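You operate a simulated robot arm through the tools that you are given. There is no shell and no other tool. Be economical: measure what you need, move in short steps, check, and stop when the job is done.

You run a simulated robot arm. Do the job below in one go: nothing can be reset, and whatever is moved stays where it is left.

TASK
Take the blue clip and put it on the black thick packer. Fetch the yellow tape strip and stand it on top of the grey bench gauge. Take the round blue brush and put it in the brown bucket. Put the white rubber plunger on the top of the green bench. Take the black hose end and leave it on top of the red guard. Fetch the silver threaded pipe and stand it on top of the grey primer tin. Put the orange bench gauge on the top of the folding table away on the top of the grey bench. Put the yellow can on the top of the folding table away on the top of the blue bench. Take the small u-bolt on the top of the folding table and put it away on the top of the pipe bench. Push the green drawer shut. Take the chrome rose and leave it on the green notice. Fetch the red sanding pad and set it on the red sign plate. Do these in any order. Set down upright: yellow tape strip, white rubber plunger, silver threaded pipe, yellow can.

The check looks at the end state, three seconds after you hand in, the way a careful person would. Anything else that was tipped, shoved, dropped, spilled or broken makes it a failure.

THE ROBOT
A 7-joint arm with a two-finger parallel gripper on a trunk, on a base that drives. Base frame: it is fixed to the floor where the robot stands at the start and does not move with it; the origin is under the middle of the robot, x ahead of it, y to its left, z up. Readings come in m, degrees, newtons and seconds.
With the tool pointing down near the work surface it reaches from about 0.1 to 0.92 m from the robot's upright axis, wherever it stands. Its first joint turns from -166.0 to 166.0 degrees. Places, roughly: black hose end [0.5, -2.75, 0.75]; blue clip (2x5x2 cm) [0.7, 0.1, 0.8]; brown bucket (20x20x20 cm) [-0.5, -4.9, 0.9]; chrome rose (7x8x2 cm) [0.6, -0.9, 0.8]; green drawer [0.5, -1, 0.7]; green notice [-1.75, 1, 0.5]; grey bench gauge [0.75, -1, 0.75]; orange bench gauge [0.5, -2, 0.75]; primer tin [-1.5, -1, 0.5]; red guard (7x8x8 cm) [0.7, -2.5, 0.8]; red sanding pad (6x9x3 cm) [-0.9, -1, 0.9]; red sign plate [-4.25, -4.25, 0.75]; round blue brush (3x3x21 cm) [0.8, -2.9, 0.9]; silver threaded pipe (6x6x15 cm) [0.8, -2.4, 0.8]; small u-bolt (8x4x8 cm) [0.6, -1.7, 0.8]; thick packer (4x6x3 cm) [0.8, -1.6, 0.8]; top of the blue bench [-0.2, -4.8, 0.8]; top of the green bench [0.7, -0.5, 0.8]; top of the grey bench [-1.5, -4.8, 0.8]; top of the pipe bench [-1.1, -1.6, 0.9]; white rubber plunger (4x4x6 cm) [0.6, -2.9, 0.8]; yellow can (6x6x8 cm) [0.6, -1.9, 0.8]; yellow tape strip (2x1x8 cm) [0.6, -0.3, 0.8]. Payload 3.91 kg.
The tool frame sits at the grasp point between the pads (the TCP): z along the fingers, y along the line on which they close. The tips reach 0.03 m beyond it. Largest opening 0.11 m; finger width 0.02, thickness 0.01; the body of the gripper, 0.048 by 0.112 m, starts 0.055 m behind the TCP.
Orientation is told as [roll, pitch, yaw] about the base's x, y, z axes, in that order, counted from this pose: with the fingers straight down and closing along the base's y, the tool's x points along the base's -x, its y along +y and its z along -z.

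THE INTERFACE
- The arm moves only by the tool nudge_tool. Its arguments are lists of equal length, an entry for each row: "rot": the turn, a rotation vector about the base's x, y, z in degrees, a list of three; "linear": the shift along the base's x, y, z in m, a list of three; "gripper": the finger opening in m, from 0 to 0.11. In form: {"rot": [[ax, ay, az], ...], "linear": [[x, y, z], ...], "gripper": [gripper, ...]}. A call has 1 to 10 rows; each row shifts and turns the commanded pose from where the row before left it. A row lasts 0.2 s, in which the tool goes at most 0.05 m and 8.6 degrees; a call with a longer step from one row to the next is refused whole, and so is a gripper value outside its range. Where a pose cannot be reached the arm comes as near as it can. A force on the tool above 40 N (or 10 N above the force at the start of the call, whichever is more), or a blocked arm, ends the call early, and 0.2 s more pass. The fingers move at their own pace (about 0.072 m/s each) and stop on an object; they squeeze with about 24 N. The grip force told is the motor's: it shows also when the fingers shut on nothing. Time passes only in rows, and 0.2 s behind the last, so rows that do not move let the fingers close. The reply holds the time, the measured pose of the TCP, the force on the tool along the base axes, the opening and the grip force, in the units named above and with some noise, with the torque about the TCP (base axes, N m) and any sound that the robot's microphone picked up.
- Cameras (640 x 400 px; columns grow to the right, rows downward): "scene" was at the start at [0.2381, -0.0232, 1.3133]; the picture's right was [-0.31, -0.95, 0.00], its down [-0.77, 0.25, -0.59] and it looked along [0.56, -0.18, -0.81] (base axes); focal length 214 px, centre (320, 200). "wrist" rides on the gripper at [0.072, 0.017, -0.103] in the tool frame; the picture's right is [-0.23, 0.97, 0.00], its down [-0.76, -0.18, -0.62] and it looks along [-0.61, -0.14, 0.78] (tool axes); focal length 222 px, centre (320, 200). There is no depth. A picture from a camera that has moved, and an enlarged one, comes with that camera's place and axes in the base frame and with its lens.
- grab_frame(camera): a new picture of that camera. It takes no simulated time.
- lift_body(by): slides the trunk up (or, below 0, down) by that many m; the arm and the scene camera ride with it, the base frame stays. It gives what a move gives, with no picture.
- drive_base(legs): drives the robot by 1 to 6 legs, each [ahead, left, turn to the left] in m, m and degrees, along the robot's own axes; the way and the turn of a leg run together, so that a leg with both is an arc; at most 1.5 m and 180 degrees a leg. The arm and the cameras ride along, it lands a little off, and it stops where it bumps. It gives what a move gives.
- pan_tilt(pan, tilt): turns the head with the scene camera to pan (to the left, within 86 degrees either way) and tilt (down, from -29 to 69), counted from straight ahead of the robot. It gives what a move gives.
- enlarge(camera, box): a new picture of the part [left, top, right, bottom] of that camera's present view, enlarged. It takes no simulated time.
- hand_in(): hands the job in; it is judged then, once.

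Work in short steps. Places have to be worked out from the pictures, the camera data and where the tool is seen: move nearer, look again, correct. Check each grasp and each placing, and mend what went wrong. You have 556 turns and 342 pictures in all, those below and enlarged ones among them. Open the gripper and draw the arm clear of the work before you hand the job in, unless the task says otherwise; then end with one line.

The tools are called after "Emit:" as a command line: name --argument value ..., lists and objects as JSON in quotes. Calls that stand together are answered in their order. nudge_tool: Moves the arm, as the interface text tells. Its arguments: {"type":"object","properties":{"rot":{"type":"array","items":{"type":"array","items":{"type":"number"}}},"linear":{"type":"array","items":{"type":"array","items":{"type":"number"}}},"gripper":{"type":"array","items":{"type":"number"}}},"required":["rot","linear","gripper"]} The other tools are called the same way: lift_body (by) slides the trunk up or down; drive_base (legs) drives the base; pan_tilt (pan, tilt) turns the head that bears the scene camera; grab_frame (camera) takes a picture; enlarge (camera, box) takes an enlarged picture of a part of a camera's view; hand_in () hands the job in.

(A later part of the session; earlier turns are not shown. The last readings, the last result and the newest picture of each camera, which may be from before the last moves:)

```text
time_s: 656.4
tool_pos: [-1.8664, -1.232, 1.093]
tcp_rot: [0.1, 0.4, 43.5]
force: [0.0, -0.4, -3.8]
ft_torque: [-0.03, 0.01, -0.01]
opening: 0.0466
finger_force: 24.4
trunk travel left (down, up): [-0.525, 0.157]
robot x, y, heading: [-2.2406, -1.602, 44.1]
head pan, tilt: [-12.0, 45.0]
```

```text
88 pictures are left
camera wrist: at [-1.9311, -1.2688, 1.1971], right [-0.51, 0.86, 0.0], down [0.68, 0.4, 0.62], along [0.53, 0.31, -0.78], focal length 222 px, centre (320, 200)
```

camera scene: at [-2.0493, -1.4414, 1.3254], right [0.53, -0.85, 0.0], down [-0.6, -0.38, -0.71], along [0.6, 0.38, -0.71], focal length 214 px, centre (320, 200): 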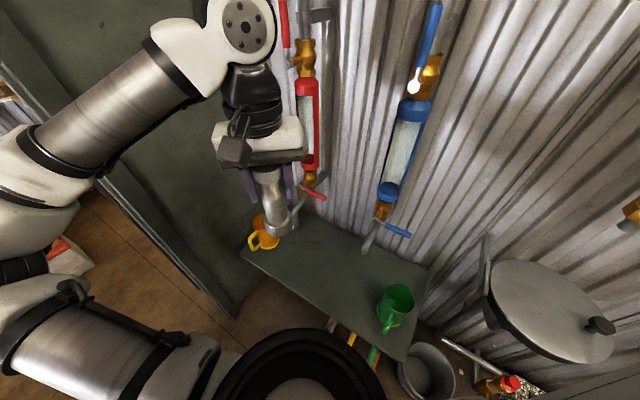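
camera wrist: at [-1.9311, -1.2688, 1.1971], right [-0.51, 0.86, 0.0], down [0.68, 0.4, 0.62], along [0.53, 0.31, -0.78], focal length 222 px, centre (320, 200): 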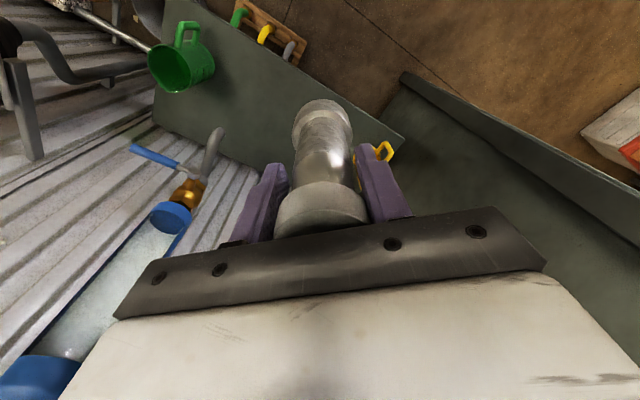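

The pipe hides the tin. I shift the tool 12 cm to the robot's right to see it.

Emit:
nudge_tool --rot '[[0, 0, 0], [0, 0, 0], [0, 0, 0]]' --linear '[[0.0, -0.045, 0], [0.0, -0.045, 0], [0.0, -0.045, 0]]' --gripper '[0.02, 0.02, 0.02]'

Emit:
enlarge --camera "scene" --box '[200, 130, 360, 270]'

Emit:
grab_frame --camera "wrist"

```text
time_s: 657.2
tool_pos: [-1.8671, -1.365, 1.0932]
tcp_rot: [0.1, 0.1, 43.5]
force: [0.7, -0.6, -4.2]
ft_torque: [0.03, 0.06, 0.03]
opening: 0.0463
finger_force: 24.2
trunk travel left (down, up): [-0.525, 0.157]
robot x, y, heading: [-2.2407, -1.5999, 44.3]
head pan, tilt: [-12.0, 45.0]
```

```text
2.86 times, centred on (280, 200) of scene
camera zoom: at [-2.0491, -1.4419, 1.3254], right [0.53, -0.85, 0.0], down [-0.6, -0.38, -0.71], along [0.6, 0.38, -0.71], focal length 613 px, centre (434, 200)
```

zoom: 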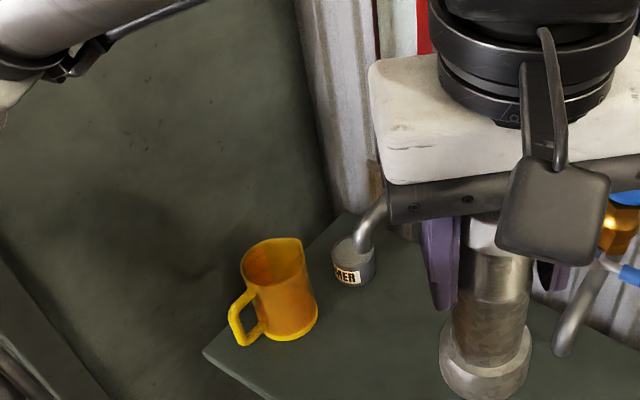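

```text
86 pictures are left
camera wrist: at [-1.9308, -1.4039, 1.1972], right [-0.51, 0.86, 0.0], down [0.68, 0.4, 0.62], along [0.53, 0.31, -0.79], focal length 222 px, centre (320, 200)
```

wrist: 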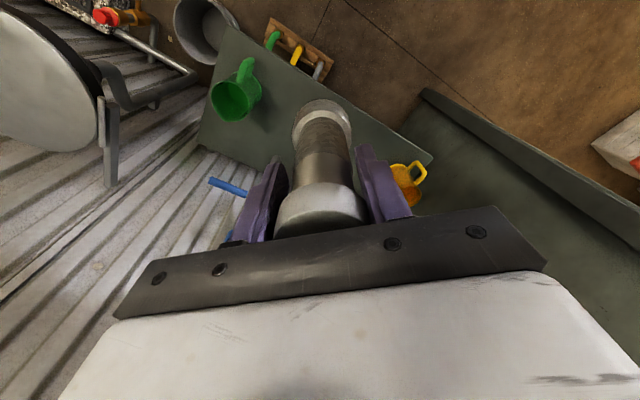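

Tin at about (-1.558, -0.964), shelf z≈0.475; the red tap's spout ends near (-1.637, -1.057, 0.70). I lower the trunk 0.2 m and approach from the west side, turning the tool −18° to keep the wrist camera off the spout.

Emit:
lift_body --by -0.2

Emit:
nudge_tool --rot '[[0, 0, -6], [0, 0, -6], [0, 0, -6], [0, 0, 0], [0, 0, 0], [0, 0, 0], [0, 0, 0], [0, 0, 0]]' --linear '[[0, 0.045, 0], [0, 0.045, 0], [0, 0.045, 0], [0.005, 0.045, 0], [0.01, 0.045, 0], [0.015, 0.045, 0], [0.015, 0.045, 0], [0.015, 0.045, 0]]' --gripper '[0.02, 0.02, 0.02, 0.02, 0.02, 0.02, 0.02, 0.02]'

Emit:
grab_frame --camera "scene"

Emit:
grab_frame --camera "wrist"

```text
time_s: 659.4
tool_pos: [-1.8662, -1.3649, 0.8937]
tcp_rot: [0.1, 0.1, 43.4]
force: [-0.3, 0.6, -3.2]
ft_torque: [0.0, -0.02, 0.01]
opening: 0.0466
finger_force: 24.0
trunk travel left (down, up): [-0.325, 0.357]
robot x, y, heading: [-2.2384, -1.6024, 44.4]
head pan, tilt: [-12.0, 45.0]
```

```text
time_s: 661.1
tool_pos: [-1.8071, -1.0038, 0.8937]
tcp_rot: [0.1, 0.3, 25.4]
force: [-0.4, -0.9, -4.3]
ft_torque: [-0.01, -0.01, 0.02]
opening: 0.0464
finger_force: 24.1
trunk travel left (down, up): [-0.325, 0.357]
robot x, y, heading: [-2.2378, -1.6039, 44.5]
head pan, tilt: [-12.0, 45.0]
```

```text
85 pictures are left
camera scene: at [-2.0494, -1.4413, 1.1253], right [0.53, -0.85, 0.0], down [-0.6, -0.38, -0.71], along [0.6, 0.38, -0.71], focal length 214 px, centre (320, 200)
```

scene: 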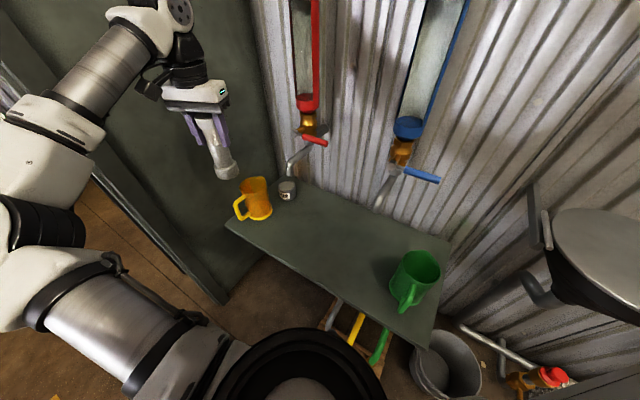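

```text
84 pictures are left
camera wrist: at [-1.8792, -1.0208, 0.9976], right [-0.21, 0.98, 0.0], down [0.77, 0.17, 0.62], along [0.61, 0.13, -0.79], focal length 222 px, centre (320, 200)
```

wrist: 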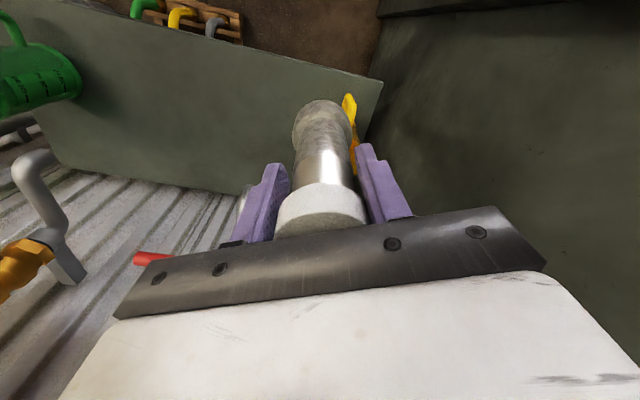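

I enlarge the tin from this lower viewpoint to refine its position.

Emit:
enlarge --camera "scene" --box '[230, 120, 350, 220]'

```text
4.00 times, centred on (290, 170) of scene
camera zoom: at [-2.0494, -1.4413, 1.1253], right [0.53, -0.85, 0.0], down [-0.6, -0.38, -0.71], along [0.6, 0.38, -0.71], focal length 858 px, centre (440, 320)
```

zoom: 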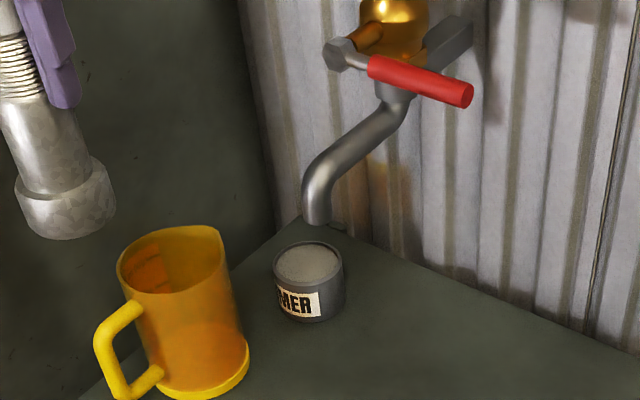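

Refined: tin centre (-1.573, -0.980), top z≈0.555. I move over it at present height, aiming at y≈-0.973 to keep off the spout.

Emit:
nudge_tool --rot '[[0, 0, 0], [0, 0, 0], [0, 0, 0], [0, 0, 0], [0, 0, 0], [0, 0, 0]]' --linear '[[0.039, 0.007, 0], [0.039, 0.007, 0], [0.039, 0.006, 0], [0.039, 0.005, 0], [0.039, 0.003, 0], [0.039, 0.003, 0]]' --gripper '[0.02, 0.02, 0.02, 0.02, 0.02, 0.02]'

Emit:
enlarge --camera "scene" --box '[190, 80, 350, 210]'

Emit:
grab_frame --camera "wrist"

```text
time_s: 662.5
tool_pos: [-1.5984, -1.0062, 0.8814]
tcp_rot: [0.1, 0.2, 25.5]
force: [0.1, 0.2, -4.6]
ft_torque: [-0.04, 0.08, 0.01]
opening: 0.0468
finger_force: 24.1
out of reach, approached as far as the arm can: row 4, 5, 6
trunk travel left (down, up): [-0.325, 0.357]
robot x, y, heading: [-2.2378, -1.6048, 44.4]
head pan, tilt: [-12.0, 45.0]
```

```text
3.08 times, centred on (270, 145) of scene
camera zoom: at [-2.0489, -1.4415, 1.1253], right [0.53, -0.85, 0.0], down [-0.6, -0.38, -0.71], along [0.6, 0.38, -0.71], focal length 660 px, centre (474, 369)
```

zoom: 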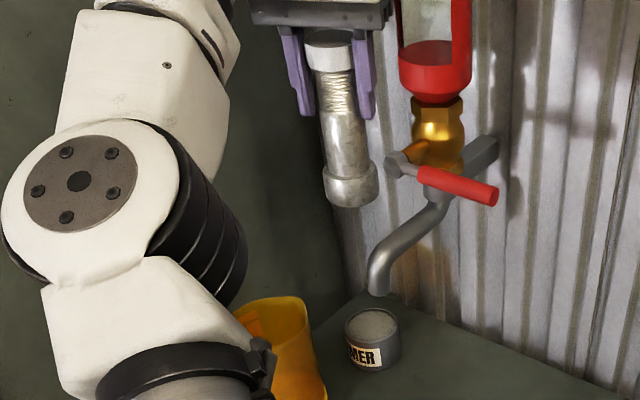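

```text
81 pictures are left
camera wrist: at [-1.6707, -1.0229, 0.9839], right [-0.21, 0.98, 0.0], down [0.77, 0.17, 0.62], along [0.61, 0.13, -0.78], focal length 222 px, centre (320, 200)
```

wrist: 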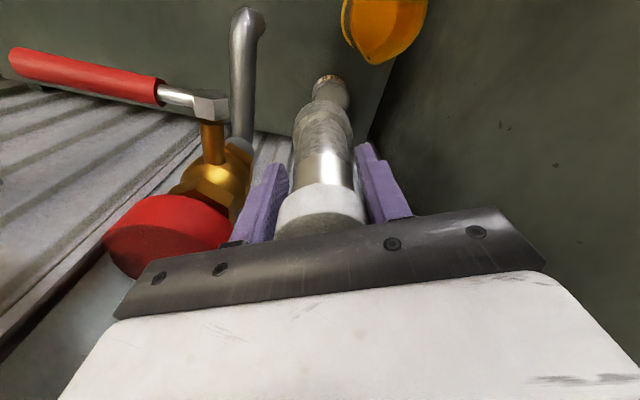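

Out of reach by a few centimetres. I pull back west, drive 8 cm closer, and re-approach.

Emit:
nudge_tool --rot '[[0, 0, 0], [0, 0, 0], [0, 0, 0], [0, 0, 0]]' --linear '[[-0.04, 0.008, 0.01], [-0.045, 0, 0.01], [-0.04, 0, 0], [0, -0.03, 0]]' --gripper '[0.02, 0.02, 0.02, 0.02]'

Emit:
drive_base --legs '[[0.09, 0, 0]]'

Emit:
grab_frame --camera "scene"

```text
time_s: 663.5
tool_pos: [-1.723, -1.0286, 0.9004]
tcp_rot: [0.1, 0.3, 25.5]
force: [0.1, 0.4, -3.5]
ft_torque: [-0.04, 0.01, 0.01]
opening: 0.0465
finger_force: 24.3
trunk travel left (down, up): [-0.325, 0.357]
robot x, y, heading: [-2.2378, -1.6043, 44.2]
head pan, tilt: [-12.0, 45.0]
```

```text
time_s: 664.8
tool_pos: [-1.6709, -0.974, 0.9]
tcp_rot: [0.2, 0.3, 24.9]
force: [0.1, 0.2, -3.8]
ft_torque: [-0.06, 0.02, 0.01]
opening: 0.0465
finger_force: 24.0
trunk travel left (down, up): [-0.325, 0.357]
robot x, y, heading: [-2.19, -1.5464, 43.9]
head pan, tilt: [-12.0, 45.0]
stopped in leg 1: the robot was blocked; the commanded pose is now the measured one
```

```text
80 pictures are left
camera scene: at [-2.0013, -1.3844, 1.1253], right [0.53, -0.85, 0.0], down [-0.6, -0.37, -0.71], along [0.6, 0.37, -0.71], focal length 214 px, centre (320, 200)
```

scene: 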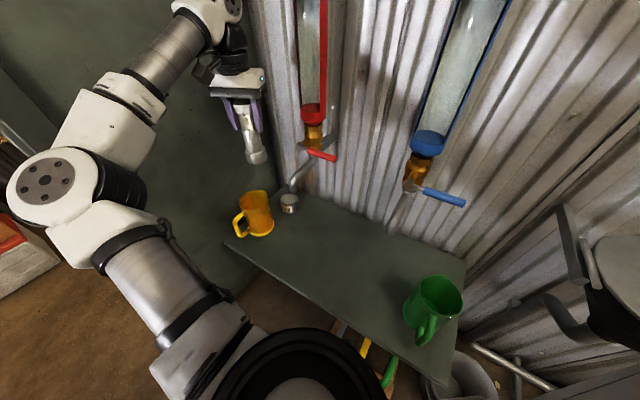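

The base bumped something near the floor at the end. I back off 1.5 cm and check the rack and bucket below.

Emit:
drive_base --legs '[[-0.015, 0, 0]]'

Emit:
pan_tilt --pan -45 --tilt 65

Emit:
grab_frame --camera "scene"

```text
time_s: 665.5
tool_pos: [-1.6812, -0.9839, 0.9015]
tcp_rot: [0.1, 0.1, 24.9]
force: [-0.7, -0.9, -4.1]
ft_torque: [-0.03, 0.03, 0.04]
opening: 0.0465
finger_force: 23.6
trunk travel left (down, up): [-0.325, 0.357]
robot x, y, heading: [-2.2009, -1.5543, 43.5]
head pan, tilt: [-12.0, 45.0]
```

```text
time_s: 666.5
tool_pos: [-1.6806, -0.9858, 0.8997]
tcp_rot: [0.1, 0.2, 25.0]
force: [0.2, 0.7, -4.4]
ft_torque: [0.0, 0.03, -0.03]
opening: 0.0466
finger_force: 23.5
trunk travel left (down, up): [-0.325, 0.357]
robot x, y, heading: [-2.2011, -1.5522, 43.8]
head pan, tilt: [-45.0, 65.0]
```

```text
79 pictures are left
camera scene: at [-2.0205, -1.4388, 1.1003], right [-0.02, -1.0, 0.0], down [-0.91, 0.02, -0.42], along [0.42, -0.01, -0.91], focal length 214 px, centre (320, 200)
```

scene: 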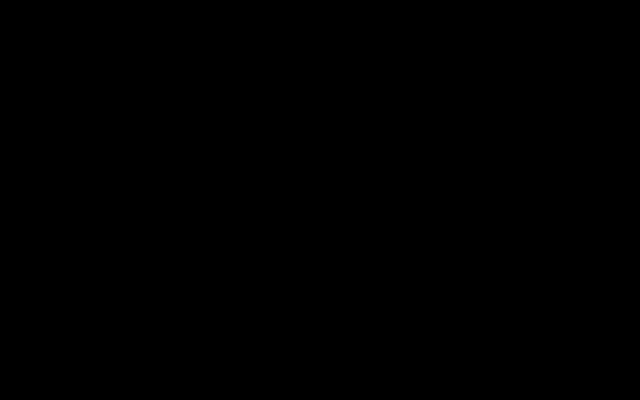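

That view is inside the body; I look back at the work and the rack's visible part.

Emit:
pan_tilt --pan -18 --tilt 52

Emit:
grab_frame --camera "scene"

```text
time_s: 667.4
tool_pos: [-1.6813, -0.9846, 0.9003]
tcp_rot: [0.1, 0.3, 24.9]
force: [-0.4, 0.0, -4.5]
ft_torque: [-0.02, 0.02, 0.03]
opening: 0.0462
finger_force: 23.7
trunk travel left (down, up): [-0.325, 0.357]
robot x, y, heading: [-2.2041, -1.5563, 43.7]
head pan, tilt: [-18.0, 52.0]
```

```text
78 pictures are left
camera scene: at [-2.0135, -1.405, 1.1157], right [0.43, -0.9, 0.0], down [-0.71, -0.34, -0.62], along [0.55, 0.27, -0.79], focal length 214 px, centre (320, 200)
```

scene: 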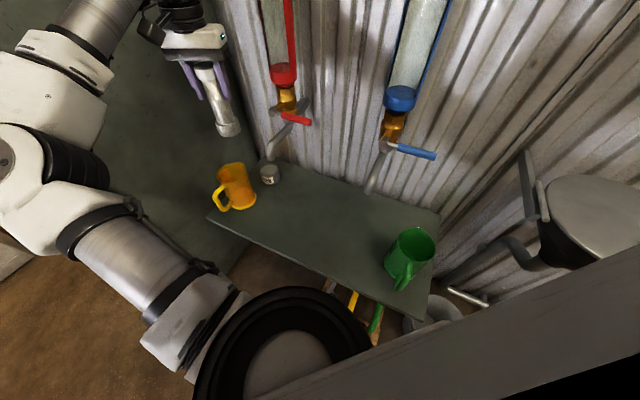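

The rack looks unmoved. I return the head and move the pipe over the tin.

Emit:
pan_tilt --pan -8 --tilt 42

Emit:
nudge_tool --rot '[[0, 0, 0], [0, 0, 0], [0, 0, 0]]' --linear '[[0.036, 0.004, 0], [0.036, 0.004, -0.01], [0.036, 0.004, -0.01]]' --gripper '[0.02, 0.02, 0.02]'

Emit:
enlarge --camera "scene" --box '[190, 80, 350, 210]'

Emit:
grab_frame --camera "wrist"

```text
time_s: 668.1
tool_pos: [-1.6802, -0.9844, 0.9001]
tcp_rot: [0.2, 0.3, 24.9]
force: [-0.8, 0.6, -4.2]
ft_torque: [-0.05, 0.05, -0.03]
opening: 0.0465
finger_force: 23.7
trunk travel left (down, up): [-0.325, 0.357]
robot x, y, heading: [-2.2018, -1.5571, 43.7]
head pan, tilt: [-8.0, 42.0]
```

```text
time_s: 668.9
tool_pos: [-1.5737, -0.9724, 0.8803]
tcp_rot: [0.1, 0.3, 24.8]
force: [0.2, -0.1, -4.2]
ft_torque: [-0.03, -0.02, 0.0]
opening: 0.0466
finger_force: 23.8
trunk travel left (down, up): [-0.325, 0.357]
robot x, y, heading: [-2.1999, -1.5543, 44.0]
head pan, tilt: [-8.0, 42.0]
```

```text
3.08 times, centred on (270, 145) of scene
camera zoom: at [-2.0132, -1.3887, 1.1296], right [0.58, -0.81, 0.0], down [-0.54, -0.39, -0.74], along [0.6, 0.43, -0.67], focal length 660 px, centre (474, 369)
```

zoom: 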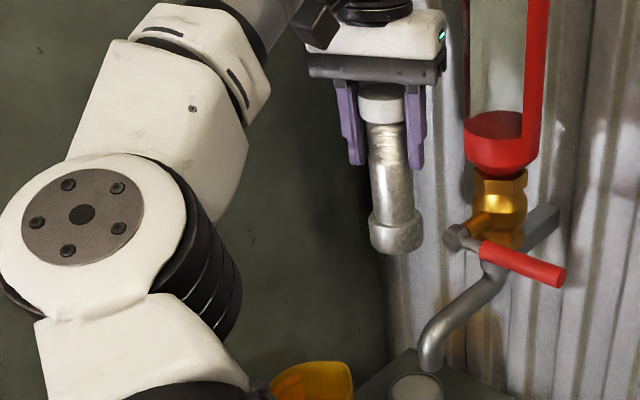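

```text
76 pictures are left
camera wrist: at [-1.6458, -0.9877, 0.9834], right [-0.2, 0.98, 0.0], down [0.77, 0.16, 0.62], along [0.61, 0.13, -0.79], focal length 222 px, centre (320, 200)
```

wrist: 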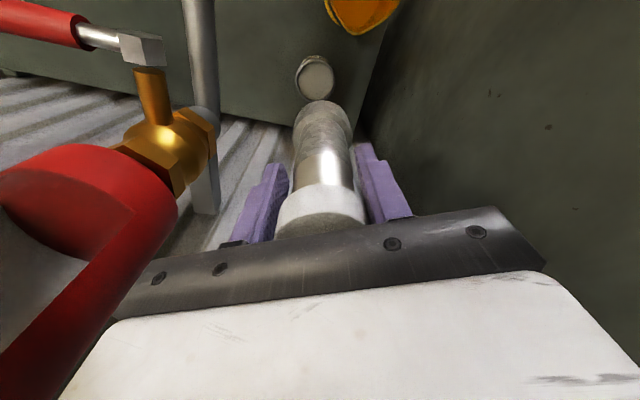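

The wrist view puts the tin at (-1.575, -0.979), right below. I lower in stages, watching clearances.

Emit:
nudge_tool --rot '[[0, 0, 0], [0, 0, 0], [0, 0, 0], [0, 0, 0]]' --linear '[[-0.001, -0.003, -0.03], [0, 0, -0.03], [0, 0, -0.03], [0, 0, -0.02]]' --gripper '[0.02, 0.02, 0.02, 0.02]'

Emit:
enlarge --camera "scene" --box '[210, 100, 370, 230]'

Emit:
grab_frame --camera "wrist"

```text
time_s: 669.9
tool_pos: [-1.5756, -0.9759, 0.7708]
tcp_rot: [0.0, 0.2, 24.9]
force: [0.4, -0.4, -4.0]
ft_torque: [0.0, 0.05, 0.0]
opening: 0.0467
finger_force: 23.6
trunk travel left (down, up): [-0.325, 0.357]
robot x, y, heading: [-2.1995, -1.554, 43.6]
head pan, tilt: [-8.0, 42.0]
```

```text
3.08 times, centred on (290, 165) of scene
camera zoom: at [-2.0132, -1.3887, 1.1297], right [0.58, -0.81, 0.0], down [-0.54, -0.39, -0.74], along [0.6, 0.43, -0.67], focal length 660 px, centre (412, 308)
```

zoom: 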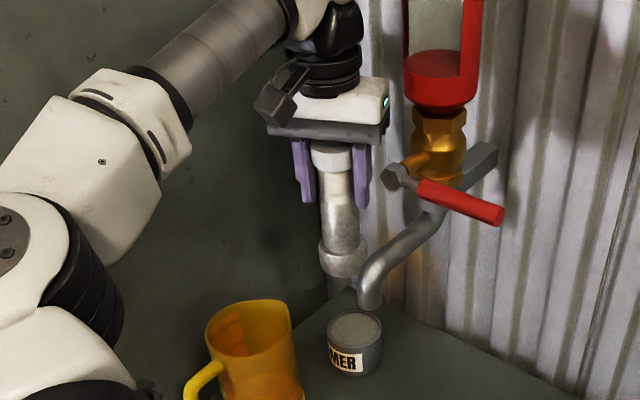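

```text
74 pictures are left
camera wrist: at [-1.6477, -0.9912, 0.8744], right [-0.2, 0.98, 0.0], down [0.77, 0.16, 0.62], along [0.61, 0.13, -0.78], focal length 222 px, centre (320, 200)
```

wrist: 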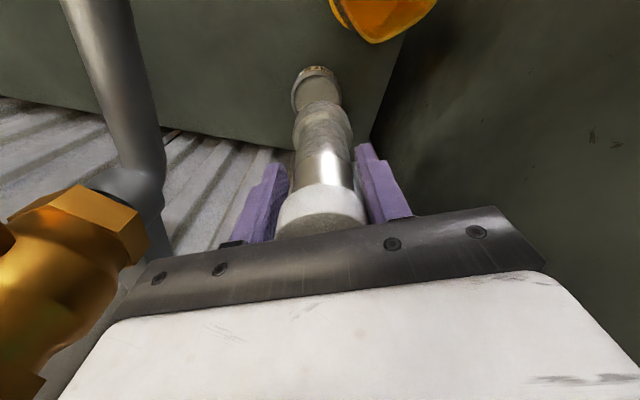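

Small correction (+2, −5 mm), then lower to just above the tin.

Emit:
nudge_tool --rot '[[0, 0, 0], [0, 0, 0], [0, 0, 0], [0, 0, 0]]' --linear '[[0.002, -0.005, -0.02], [0, 0, -0.025], [0, 0, -0.02], [0, 0, -0.015]]' --gripper '[0.02, 0.02, 0.02, 0.02]'

Emit:
enlarge --camera "scene" --box '[230, 130, 350, 230]'

Emit:
enlarge --camera "wrist" --box '[200, 40, 440, 190]'

```text
time_s: 670.9
tool_pos: [-1.5731, -0.9813, 0.6915]
tcp_rot: [0.0, 0.2, 24.8]
force: [-0.4, 0.5, -3.6]
ft_torque: [-0.05, 0.04, -0.03]
opening: 0.0466
finger_force: 23.8
trunk travel left (down, up): [-0.325, 0.357]
robot x, y, heading: [-2.2045, -1.5555, 43.4]
head pan, tilt: [-8.0, 42.0]
```

```text
4.00 times, centred on (290, 180) of scene
camera zoom: at [-2.0132, -1.3887, 1.1297], right [0.58, -0.81, 0.0], down [-0.54, -0.39, -0.74], along [0.6, 0.43, -0.67], focal length 858 px, centre (440, 280)
```

zoom: 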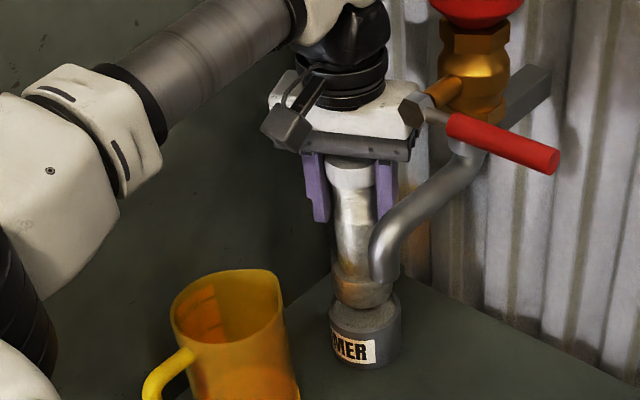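

```text
2.67 times, centred on (320, 115) of wrist
camera zoom: at [-1.6452, -0.9967, 0.7939], right [-0.2, 0.98, 0.0], down [0.77, 0.16, 0.62], along [0.61, 0.13, -0.78], focal length 592 px, centre (320, 427)
```

zoom: 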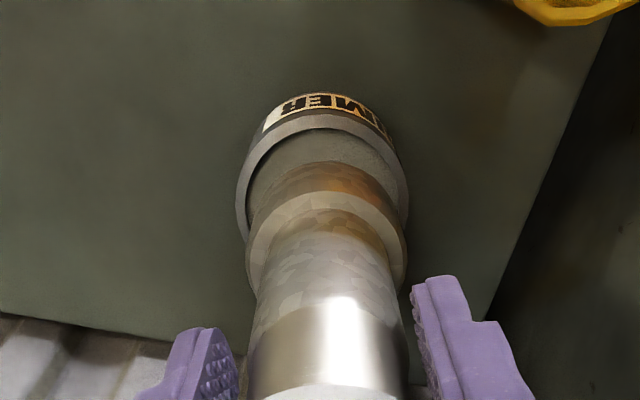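

Well aligned. I lower in 3 mm steps until contact.

Emit:
nudge_tool --rot '[[0, 0, 0], [0, 0, 0], [0, 0, 0], [0, 0, 0], [0, 0, 0], [0, 0, 0]]' --linear '[[-0.002, -0.001, -0.006], [0, 0, -0.004], [0, 0, -0.003], [0, 0, -0.003], [0, 0, -0.003], [0, 0, 0]]' --gripper '[0.02, 0.02, 0.02, 0.02, 0.02, 0.02]'

Emit:
enlarge --camera "scene" --box '[230, 130, 350, 230]'

```text
time_s: 672.3
tool_pos: [-1.5751, -0.9813, 0.6714]
tcp_rot: [0.1, 0.2, 24.9]
force: [-0.5, 0.2, -2.6]
ft_torque: [-0.05, 0.0, 0.02]
opening: 0.0464
finger_force: 23.9
trunk travel left (down, up): [-0.325, 0.357]
robot x, y, heading: [-2.2016, -1.5571, 43.7]
head pan, tilt: [-8.0, 42.0]
```

```text
4.00 times, centred on (290, 180) of scene
camera zoom: at [-2.0132, -1.3887, 1.1297], right [0.58, -0.81, 0.0], down [-0.54, -0.39, -0.74], along [0.6, 0.43, -0.67], focal length 858 px, centre (440, 280)
```

zoom: 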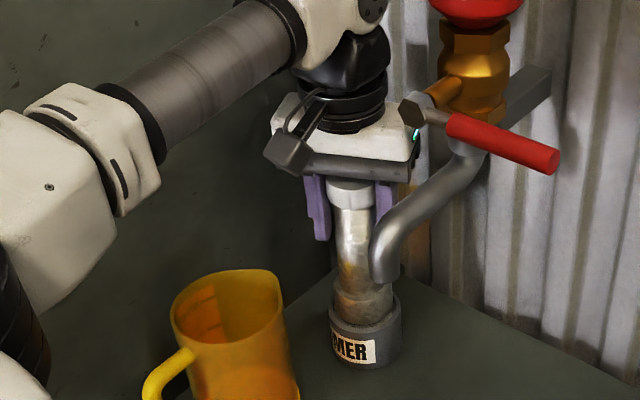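

Contact is just beginning. A few more millimetres.

Emit:
nudge_tool --rot '[[0, 0, 0], [0, 0, 0], [0, 0, 0], [0, 0, 0]]' --linear '[[0, 0, -0.002], [0, 0, -0.002], [0, 0, -0.002], [0, 0, 0]]' --gripper '[0.02, 0.02, 0.02, 0.02]'

Emit:
enlarge --camera "wrist" --box '[200, 40, 440, 190]'

```text
time_s: 673.3
tool_pos: [-1.5744, -0.9818, 0.6695]
tcp_rot: [0.1, -0.1, 24.9]
force: [0.8, 2.1, 24.7]
ft_torque: [-0.02, -0.19, 0.0]
opening: 0.0465
finger_force: 24.5
trunk travel left (down, up): [-0.325, 0.357]
robot x, y, heading: [-2.2045, -1.5543, 43.8]
head pan, tilt: [-8.0, 42.0]
```

```text
2.67 times, centred on (320, 115) of wrist
camera zoom: at [-1.6479, -0.9981, 0.7726], right [-0.2, 0.98, 0.0], down [0.77, 0.16, 0.62], along [0.61, 0.13, -0.78], focal length 592 px, centre (320, 427)
```

zoom: 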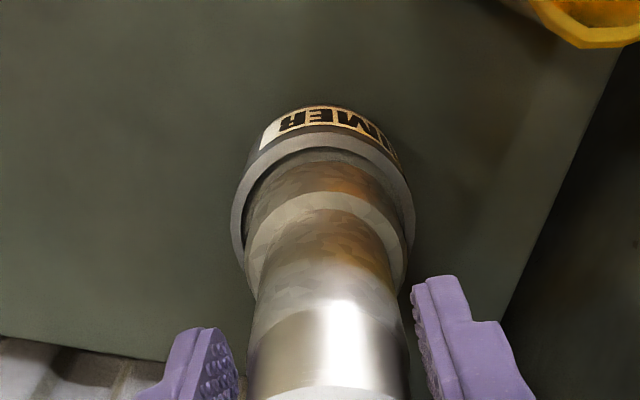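

Firm contact inside the tin's rim. I relieve the load, open gently and rise straight up.

Emit:
nudge_tool --rot '[[0, 0, 0], [0, 0, 0], [0, 0, 0], [0, 0, 0], [0, 0, 0], [0, 0, 0], [0, 0, 0]]' --linear '[[0, 0, 0.0028], [0, 0, 0], [0, 0, 0], [0, 0, 0], [0, 0, 0.015], [0, 0, 0.03], [0, 0, 0.04]]' --gripper '[0.046, 0.05, 0.056, 0.062, 0.064, 0.064, 0.064]'

Emit:
enlarge --camera "scene" --box '[230, 110, 350, 230]'

Emit:
grab_frame --camera "wrist"

```text
time_s: 674.9
tool_pos: [-1.5746, -0.9827, 0.7535]
tcp_rot: [0.1, 0.2, 25.0]
force: [-0.2, 0.0, 0.0]
ft_torque: [-0.02, -0.01, 0.04]
opening: 0.0639
finger_force: 0.1
trunk travel left (down, up): [-0.325, 0.357]
robot x, y, heading: [-2.2051, -1.5529, 43.6]
head pan, tilt: [-8.0, 42.0]
```

```text
3.33 times, centred on (290, 170) of scene
camera zoom: at [-2.0134, -1.3889, 1.1297], right [0.58, -0.81, 0.0], down [-0.54, -0.39, -0.74], along [0.6, 0.43, -0.67], focal length 715 px, centre (420, 300)
```

zoom: 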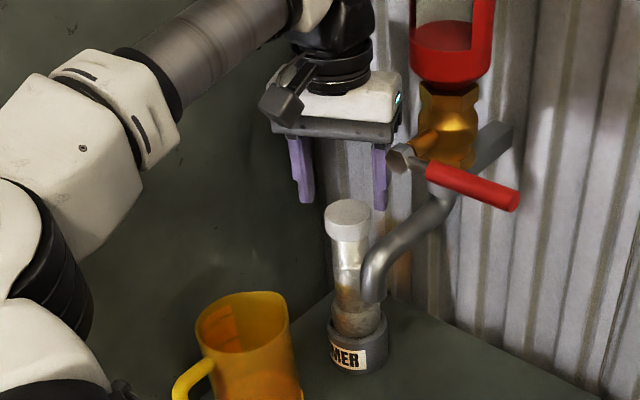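

```text
68 pictures are left
camera wrist: at [-1.6475, -0.9978, 0.8566], right [-0.2, 0.98, 0.0], down [0.77, 0.16, 0.62], along [0.61, 0.13, -0.78], focal length 222 px, centre (320, 200)
```

wrist: 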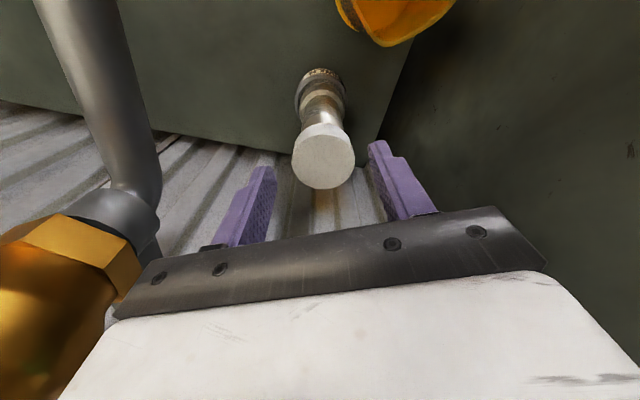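

The pipe stands on the primer tin. I rise on, then back out west.

Emit:
nudge_tool --rot '[[0, 0, 0], [0, 0, 0], [0, 0, 0], [0, 0, 0], [0, 0, 0], [0, 0, 0], [0, 0, 0], [0, 0, 0], [0, 0, 0]]' --linear '[[0, 0.004, 0.03], [0, 0.003, 0.04], [0, 0, 0.04], [0, 0, 0.03], [-0.045, 0, 0], [-0.045, 0, 0], [-0.045, -0.01, 0], [-0.045, -0.02, 0], [-0.04, -0.02, 0]]' --gripper '[0.064, 0.064, 0.064, 0.064, 0.064, 0.06, 0.06, 0.06, 0.06]'

Emit:
enlarge --camera "scene" --box '[210, 110, 370, 230]'

```text
time_s: 676.9
tool_pos: [-1.7936, -1.0258, 0.8925]
tcp_rot: [0.0, 0.2, 24.9]
force: [-1.1, -1.0, -0.1]
ft_torque: [-0.02, 0.01, 0.03]
opening: 0.0602
finger_force: 0.0
trunk travel left (down, up): [-0.325, 0.357]
robot x, y, heading: [-2.2007, -1.5541, 43.7]
head pan, tilt: [-8.0, 42.0]
```

```text
3.33 times, centred on (290, 170) of scene
camera zoom: at [-2.0134, -1.3889, 1.1298], right [0.58, -0.81, 0.0], down [-0.54, -0.39, -0.74], along [0.6, 0.43, -0.67], focal length 715 px, centre (420, 300)
```

zoom: 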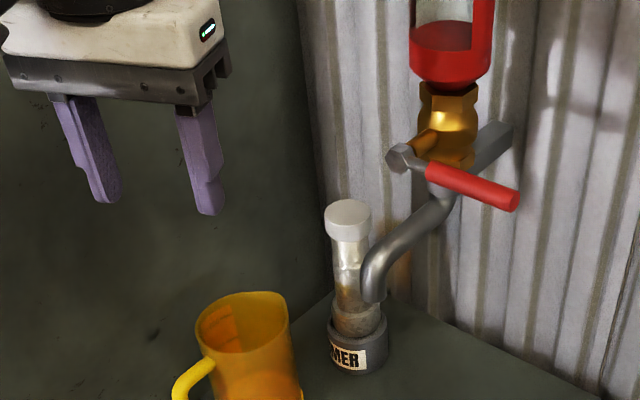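

All twelve placings are done. One side effect remains: the orange brush in the grey pot was left leaning when I touched it; I'll go and set it upright again. First raise the trunk, retract and drive back.

Emit:
lift_body --by 0.2

Emit:
nudge_tool --rot '[[0, 0, 6], [0, 0, 6], [0, 0, 6], [0, 0, 0]]' --linear '[[-0.015, -0.045, 0], [-0.015, -0.045, 0], [-0.015, -0.045, 0], [-0.015, -0.045, 0]]' --gripper '[0.06, 0.06, 0.06, 0.06]'

Emit:
drive_base --legs '[[-0.35, 0, 0], [0, 0, 113], [0, 0, 113], [1.0, 0, 0], [0.85, 0, 0]]'

```text
time_s: 679.1
tool_pos: [-1.7946, -1.0254, 1.0938]
tcp_rot: [0.1, 0.2, 24.9]
force: [-0.2, -0.9, 0.3]
ft_torque: [-0.04, 0.0, 0.05]
opening: 0.0599
finger_force: 0.1
trunk travel left (down, up): [-0.525, 0.157]
robot x, y, heading: [-2.2017, -1.5538, 43.7]
head pan, tilt: [-8.0, 42.0]
```

```text
time_s: 680.1
tool_pos: [-1.8554, -1.2069, 1.0925]
tcp_rot: [0.2, 0.3, 43.0]
force: [-0.7, 0.0, -0.9]
ft_torque: [0.01, 0.01, -0.03]
opening: 0.0599
finger_force: 0.2
trunk travel left (down, up): [-0.525, 0.157]
robot x, y, heading: [-2.2041, -1.5547, 43.8]
head pan, tilt: [-8.0, 42.0]
```

```text
time_s: 701.0
tool_pos: [-2.4082, -4.1344, 1.094]
tcp_rot: [0.1, 0.2, -90.2]
force: [0.6, -0.3, -0.2]
ft_torque: [-0.01, 0.0, -0.01]
opening: 0.0601
finger_force: 0.1
trunk travel left (down, up): [-0.525, 0.157]
robot x, y, heading: [-2.4254, -3.6419, -89.6]
head pan, tilt: [-8.0, 42.0]
```

I turn east, staying slightly south in the corridor because of the elbow, and return to the folding table's south end.

Emit:
drive_base --legs '[[0.14, 0, 0], [0, 0, 90], [1.1, 0, 0], [1.05, 0, 0], [0, 0.87, 0], [0.2, 0, 0]]'

Emit:
pan_tilt --pan -5 --tilt 40

Emit:
grab_frame --camera "scene"

```text
time_s: 724.4
tool_pos: [0.3761, -2.8217, 1.0927]
tcp_rot: [0.1, 0.2, 1.4]
force: [0.3, 0.7, -0.6]
ft_torque: [-0.01, -0.03, -0.03]
opening: 0.0601
finger_force: 0.0
trunk travel left (down, up): [-0.525, 0.157]
robot x, y, heading: [-0.1163, -2.8526, 2.1]
head pan, tilt: [-8.0, 42.0]
```

```text
time_s: 725.0
tool_pos: [0.3755, -2.8232, 1.0932]
tcp_rot: [0.1, 0.2, 1.3]
force: [-0.1, -0.2, -0.6]
ft_torque: [0.03, -0.02, 0.0]
opening: 0.06
finger_force: 0.1
trunk travel left (down, up): [-0.525, 0.157]
robot x, y, heading: [-0.1155, -2.8533, 2.2]
head pan, tilt: [-5.0, 40.0]
```

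```text
66 pictures are left
camera scene: at [0.1372, -2.8512, 1.3327], right [-0.05, -1.0, 0.0], down [-0.64, 0.03, -0.77], along [0.77, -0.04, -0.64], focal length 214 px, centre (320, 200)
```

scene: 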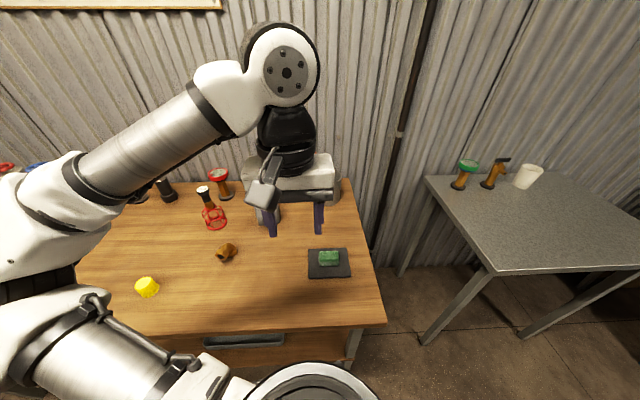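

I go 0.1 m closer and extend the tool high toward the pot.

Emit:
drive_base --legs '[[0.1, -0.02, -2]]'

Emit:
nudge_tool --rot '[[0, 0, 0], [0, 0, 0], [0, 0, 0], [0, 0, 0], [0, 0, 0], [0, 0, 0]]' --linear '[[0.04, -0.01, 0.02], [0.04, -0.01, 0.02], [0.04, -0.01, 0.01], [0.045, -0.01, 0], [0.045, -0.01, 0], [0.045, -0.01, 0]]' --gripper '[0.07, 0.07, 0.07, 0.07, 0.07, 0.07]'

Emit:
grab_frame --camera "wrist"

Emit:
enlarge --camera "scene" --box '[200, 110, 400, 235]'

```text
time_s: 726.1
tool_pos: [0.4765, -2.8569, 1.0934]
tcp_rot: [0.1, 0.4, -0.6]
force: [0.4, 0.6, 0.9]
ft_torque: [0.03, -0.02, 0.01]
opening: 0.0601
finger_force: 0.0
trunk travel left (down, up): [-0.525, 0.157]
robot x, y, heading: [-0.0158, -2.8665, 0.2]
head pan, tilt: [-5.0, 40.0]
```

```text
time_s: 727.5
tool_pos: [0.7319, -2.9181, 1.1421]
tcp_rot: [0.1, 0.2, -0.6]
force: [-0.2, 0.5, -0.4]
ft_torque: [0.03, 0.0, 0.04]
opening: 0.0699
finger_force: 0.0
trunk travel left (down, up): [-0.525, 0.157]
robot x, y, heading: [-0.0185, -2.8687, 0.3]
head pan, tilt: [-5.0, 40.0]
```

```text
65 pictures are left
camera wrist: at [0.6594, -2.9013, 1.2459], right [0.24, 0.97, 0.0], down [0.76, -0.19, 0.62], along [0.6, -0.15, -0.78], focal length 222 px, centre (320, 200)
```

wrist: 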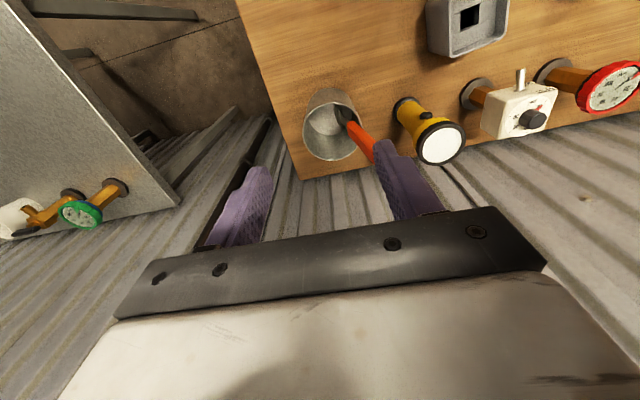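

```text
3.20 times, centred on (300, 172) of scene
camera zoom: at [0.2373, -2.8779, 1.3326], right [-0.08, -1.0, 0.0], down [-0.64, 0.05, -0.77], along [0.76, -0.06, -0.64], focal length 686 px, centre (384, 288)
```

zoom: 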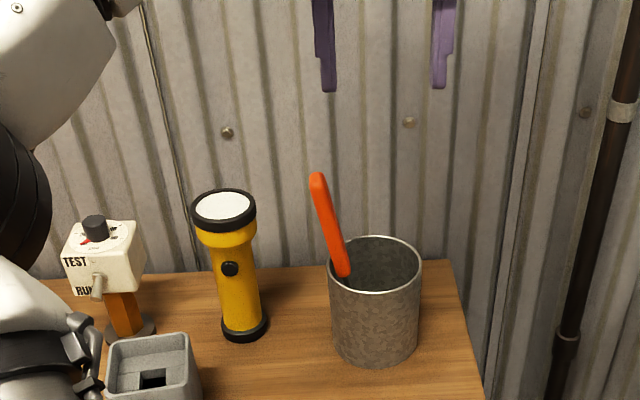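

The orange handle leans about 10° (tip at (0.81, -2.860, 0.99), foot near y=-2.897). I descend around it with a 7 cm opening, close gently and bring it back upright.

Emit:
nudge_tool --rot '[[0, 0, 0.6], [0, 0, 0], [0, 0, 0], [0, 0, 0], [0, 0, 0], [0, 0, 0]]' --linear '[[0.038, 0.021, 0], [0.037, 0.021, 0], [0, 0, -0.045], [0, 0, -0.045], [0, 0, -0.045], [0, 0, -0.04]]' --gripper '[0.07, 0.07, 0.07, 0.07, 0.07, 0.07]'

Emit:
enlarge --camera "scene" --box '[240, 120, 360, 195]'

Emit:
grab_frame --camera "wrist"

```text
time_s: 729.0
tool_pos: [0.8056, -2.8755, 0.9666]
tcp_rot: [0.1, 0.3, -0.1]
force: [-0.5, 0.2, -0.3]
ft_torque: [-0.03, 0.01, 0.03]
opening: 0.07
finger_force: 0.1
trunk travel left (down, up): [-0.525, 0.157]
robot x, y, heading: [-0.0165, -2.872, 0.4]
head pan, tilt: [-5.0, 40.0]
```

```text
5.33 times, centred on (300, 158) of scene
camera zoom: at [0.2372, -2.8776, 1.3327], right [-0.08, -1.0, 0.0], down [-0.64, 0.05, -0.77], along [0.76, -0.06, -0.64], focal length 1144 px, centre (427, 427)
```

zoom: 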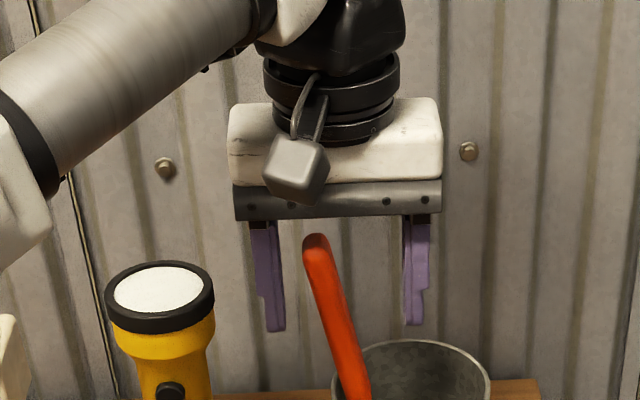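

```text
62 pictures are left
camera wrist: at [0.7328, -2.8594, 1.0706], right [0.23, 0.97, 0.0], down [0.76, -0.18, 0.62], along [0.6, -0.14, -0.78], focal length 222 px, centre (320, 200)
```

wrist: 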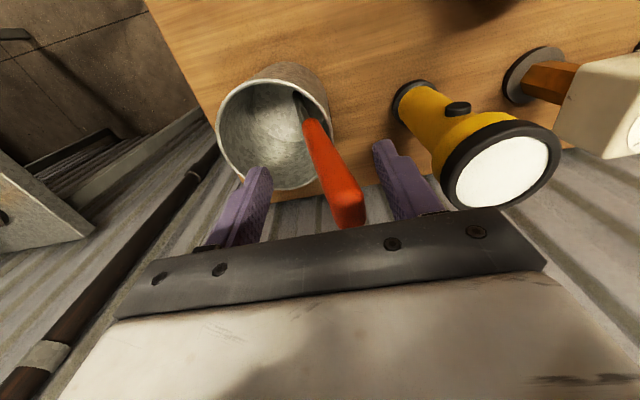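

The handle is between the fingers. I close gently, then shift to y≈-2.893.

Emit:
nudge_tool --rot '[[0, 0, 0], [0, 0, 0], [0, 0, 0], [0, 0, 0], [0, 0, 0], [0, 0, 0], [0, 0, 0]]' --linear '[[0, 0, -0.01], [0, 0, 0], [0, 0, 0], [0, 0, 0], [0, -0.006, 0], [0, -0.006, 0], [0, -0.006, 0]]' --gripper '[0.06, 0.045, 0.035, 0.028, 0.024, 0.022, 0.02]'

Emit:
enlarge --camera "scene" --box '[240, 120, 360, 195]'

Emit:
enlarge --camera "wrist" --box '[200, 50, 440, 200]'

```text
time_s: 730.5
tool_pos: [0.8055, -2.8938, 0.9576]
tcp_rot: [0.2, 0.2, 0.0]
force: [0.4, -0.7, -1.0]
ft_torque: [-0.03, -0.02, 0.02]
opening: 0.0199
finger_force: 0.0
trunk travel left (down, up): [-0.525, 0.157]
robot x, y, heading: [-0.0125, -2.8699, 0.2]
head pan, tilt: [-5.0, 40.0]
```

```text
5.33 times, centred on (300, 158) of scene
camera zoom: at [0.2369, -2.8776, 1.3327], right [-0.08, -1.0, 0.0], down [-0.64, 0.05, -0.77], along [0.76, -0.06, -0.64], focal length 1144 px, centre (427, 427)
```

zoom: 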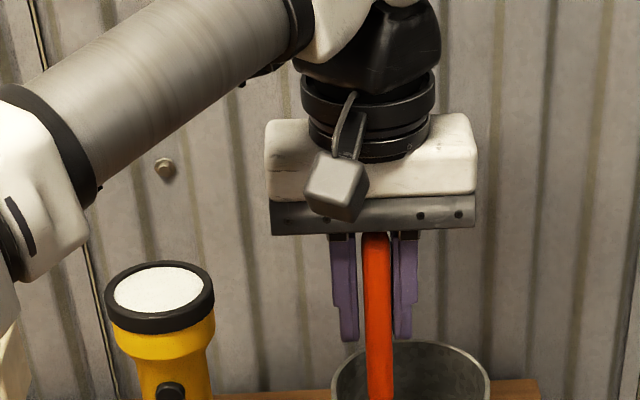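

```text
2.67 times, centred on (320, 125) of wrist
camera zoom: at [0.7331, -2.8777, 1.0608], right [0.23, 0.97, 0.0], down [0.76, -0.18, 0.62], along [0.6, -0.14, -0.78], focal length 592 px, centre (320, 400)
```

zoom: 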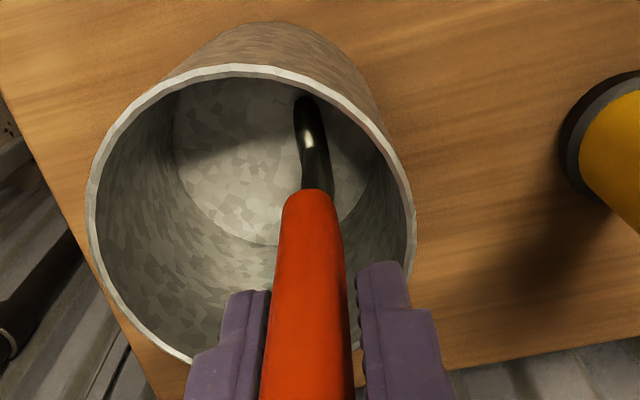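

It is upright again. I open slowly and see whether it stays.

Emit:
nudge_tool --rot '[[0, 0, 0], [0, 0, 0], [0, 0, 0], [0, 0, 0]]' --linear '[[0, 0, 0], [0, 0, 0], [0, 0, 0], [0, 0, 0]]' --gripper '[0.024, 0.03, 0.036, 0.042]'

Emit:
enlarge --camera "scene" --box '[240, 120, 360, 195]'

```text
time_s: 731.5
tool_pos: [0.8067, -2.8943, 0.9574]
tcp_rot: [0.1, 0.2, 0.0]
force: [0.2, -0.1, -0.5]
ft_torque: [0.02, -0.01, 0.0]
opening: 0.042
finger_force: 0.1
trunk travel left (down, up): [-0.525, 0.157]
robot x, y, heading: [-0.0173, -2.8729, 0.4]
head pan, tilt: [-5.0, 40.0]
```

```text
5.33 times, centred on (300, 158) of scene
camera zoom: at [0.2369, -2.8776, 1.3327], right [-0.08, -1.0, 0.0], down [-0.64, 0.05, -0.77], along [0.76, -0.06, -0.64], focal length 1144 px, centre (427, 427)
```

zoom: 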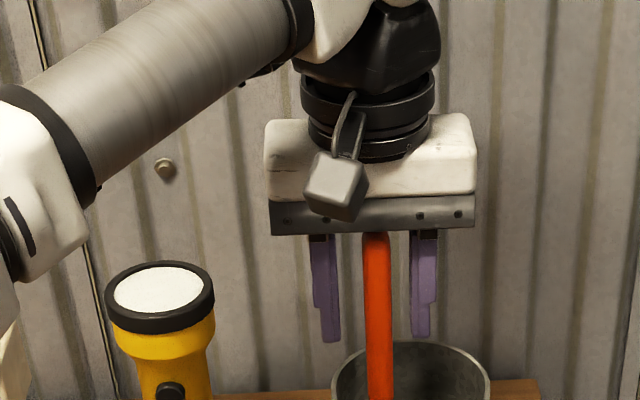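

It stands on its own now. I rise straight up and check once more, then retract.

Emit:
nudge_tool --rot '[[0, 0, 0], [0, 0, 0], [0, 0, 0], [0, 0, 0], [0, 0, 0], [0, 0, 0]]' --linear '[[0, 0, 0.015], [0, 0, 0.03], [0, 0, 0.04], [0, 0, 0.045], [0, 0, 0.045], [-0.02, 0, 0.01]]' --gripper '[0.05, 0.05, 0.05, 0.05, 0.05, 0.05]'

Emit:
nudge_tool --rot '[[0, 0, 0], [0, 0, 0], [0, 0, 0], [0, 0, 0], [0, 0, 0], [0, 0, 0], [0, 0, 0]]' --linear '[[-0.045, 0, 0], [-0.045, 0, 0], [-0.045, 0, 0], [-0.045, 0, 0], [-0.045, 0, 0], [-0.045, 0, 0], [-0.045, 0, 0]]' --gripper '[0.06, 0.06, 0.06, 0.06, 0.06, 0.06, 0.06]'

Emit:
drive_base --legs '[[-0.25, 0, 0]]'

Emit:
grab_frame --camera "scene"

```text
time_s: 733.0
tool_pos: [0.7844, -2.8932, 1.1426]
tcp_rot: [0.0, 0.2, 0.1]
force: [-0.2, 0.0, -0.2]
ft_torque: [0.0, 0.02, -0.02]
opening: 0.05
finger_force: 0.0
trunk travel left (down, up): [-0.525, 0.157]
robot x, y, heading: [-0.0135, -2.8708, 0.3]
head pan, tilt: [-5.0, 40.0]
```

```text
time_s: 734.5
tool_pos: [0.4699, -2.8924, 1.1415]
tcp_rot: [0.1, 0.2, 0.0]
force: [-0.2, 0.4, 0.1]
ft_torque: [-0.03, 0.0, 0.0]
opening: 0.0598
finger_force: 0.0
trunk travel left (down, up): [-0.525, 0.157]
robot x, y, heading: [-0.0165, -2.8685, 0.2]
head pan, tilt: [-5.0, 40.0]
```

```text
time_s: 736.4
tool_pos: [0.2215, -2.8948, 1.1422]
tcp_rot: [0.1, 0.1, 0.0]
force: [0.7, 0.4, 1.0]
ft_torque: [0.01, -0.01, -0.01]
opening: 0.0601
finger_force: 0.0
trunk travel left (down, up): [-0.525, 0.157]
robot x, y, heading: [-0.2646, -2.8731, 0.3]
head pan, tilt: [-5.0, 40.0]
```

```text
58 pictures are left
camera scene: at [-0.0127, -2.8787, 1.3329], right [-0.08, -1.0, 0.0], down [-0.64, 0.05, -0.77], along [0.76, -0.06, -0.64], focal length 214 px, centre (320, 200)
```

scene: 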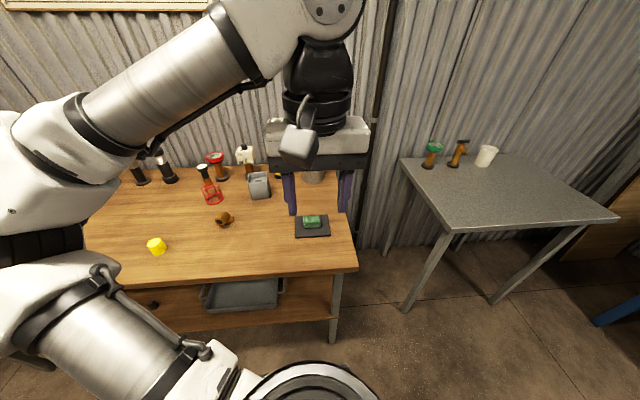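

As a final check I strafe north and look at the green bench (strip, plunger, drawer) and the packer.

Emit:
drive_base --legs '[[0, 1.45, 0]]'

Emit:
pan_tilt --pan 12 --tilt 30

Emit:
grab_frame --camera "scene"

```text
time_s: 747.8
tool_pos: [0.2171, -1.4386, 1.1415]
tcp_rot: [0.0, 0.2, 0.1]
force: [-0.6, -0.3, 0.4]
ft_torque: [0.0, 0.0, 0.01]
opening: 0.0599
finger_force: 0.2
trunk travel left (down, up): [-0.525, 0.157]
robot x, y, heading: [-0.2691, -1.4146, 0.3]
head pan, tilt: [-5.0, 40.0]
```

```text
time_s: 748.6
tool_pos: [0.2178, -1.4385, 1.143]
tcp_rot: [0.0, 0.1, 0.1]
force: [-0.4, -0.1, -0.3]
ft_torque: [0.01, 0.01, 0.01]
opening: 0.0599
finger_force: 0.1
trunk travel left (down, up): [-0.525, 0.157]
robot x, y, heading: [-0.2722, -1.4162, 0.3]
head pan, tilt: [12.0, 30.0]
```

```text
57 pictures are left
camera scene: at [-0.0135, -1.3979, 1.348], right [0.21, -0.98, 0.0], down [-0.49, -0.11, -0.87], along [0.85, 0.18, -0.5], focal length 214 px, centre (320, 200)
```

scene: 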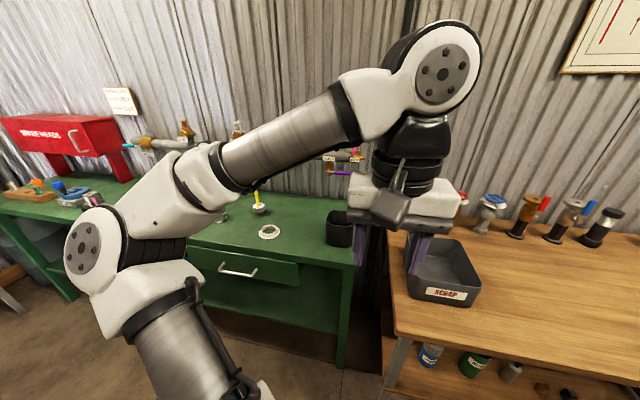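

The strip stands. I enlarge the drawer to confirm it is fully shut.

Emit:
enlarge --camera "scene" --box '[180, 190, 380, 315]'

```text
3.20 times, centred on (280, 252) of scene
camera zoom: at [-0.0135, -1.3979, 1.348], right [0.21, -0.98, 0.0], down [-0.49, -0.11, -0.87], along [0.85, 0.18, -0.5], focal length 686 px, centre (448, 32)
```

zoom: 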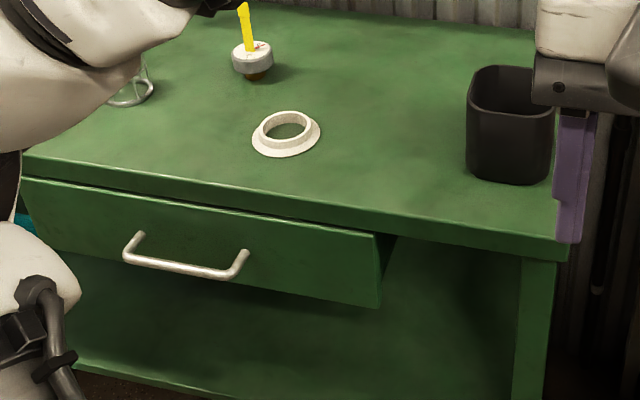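

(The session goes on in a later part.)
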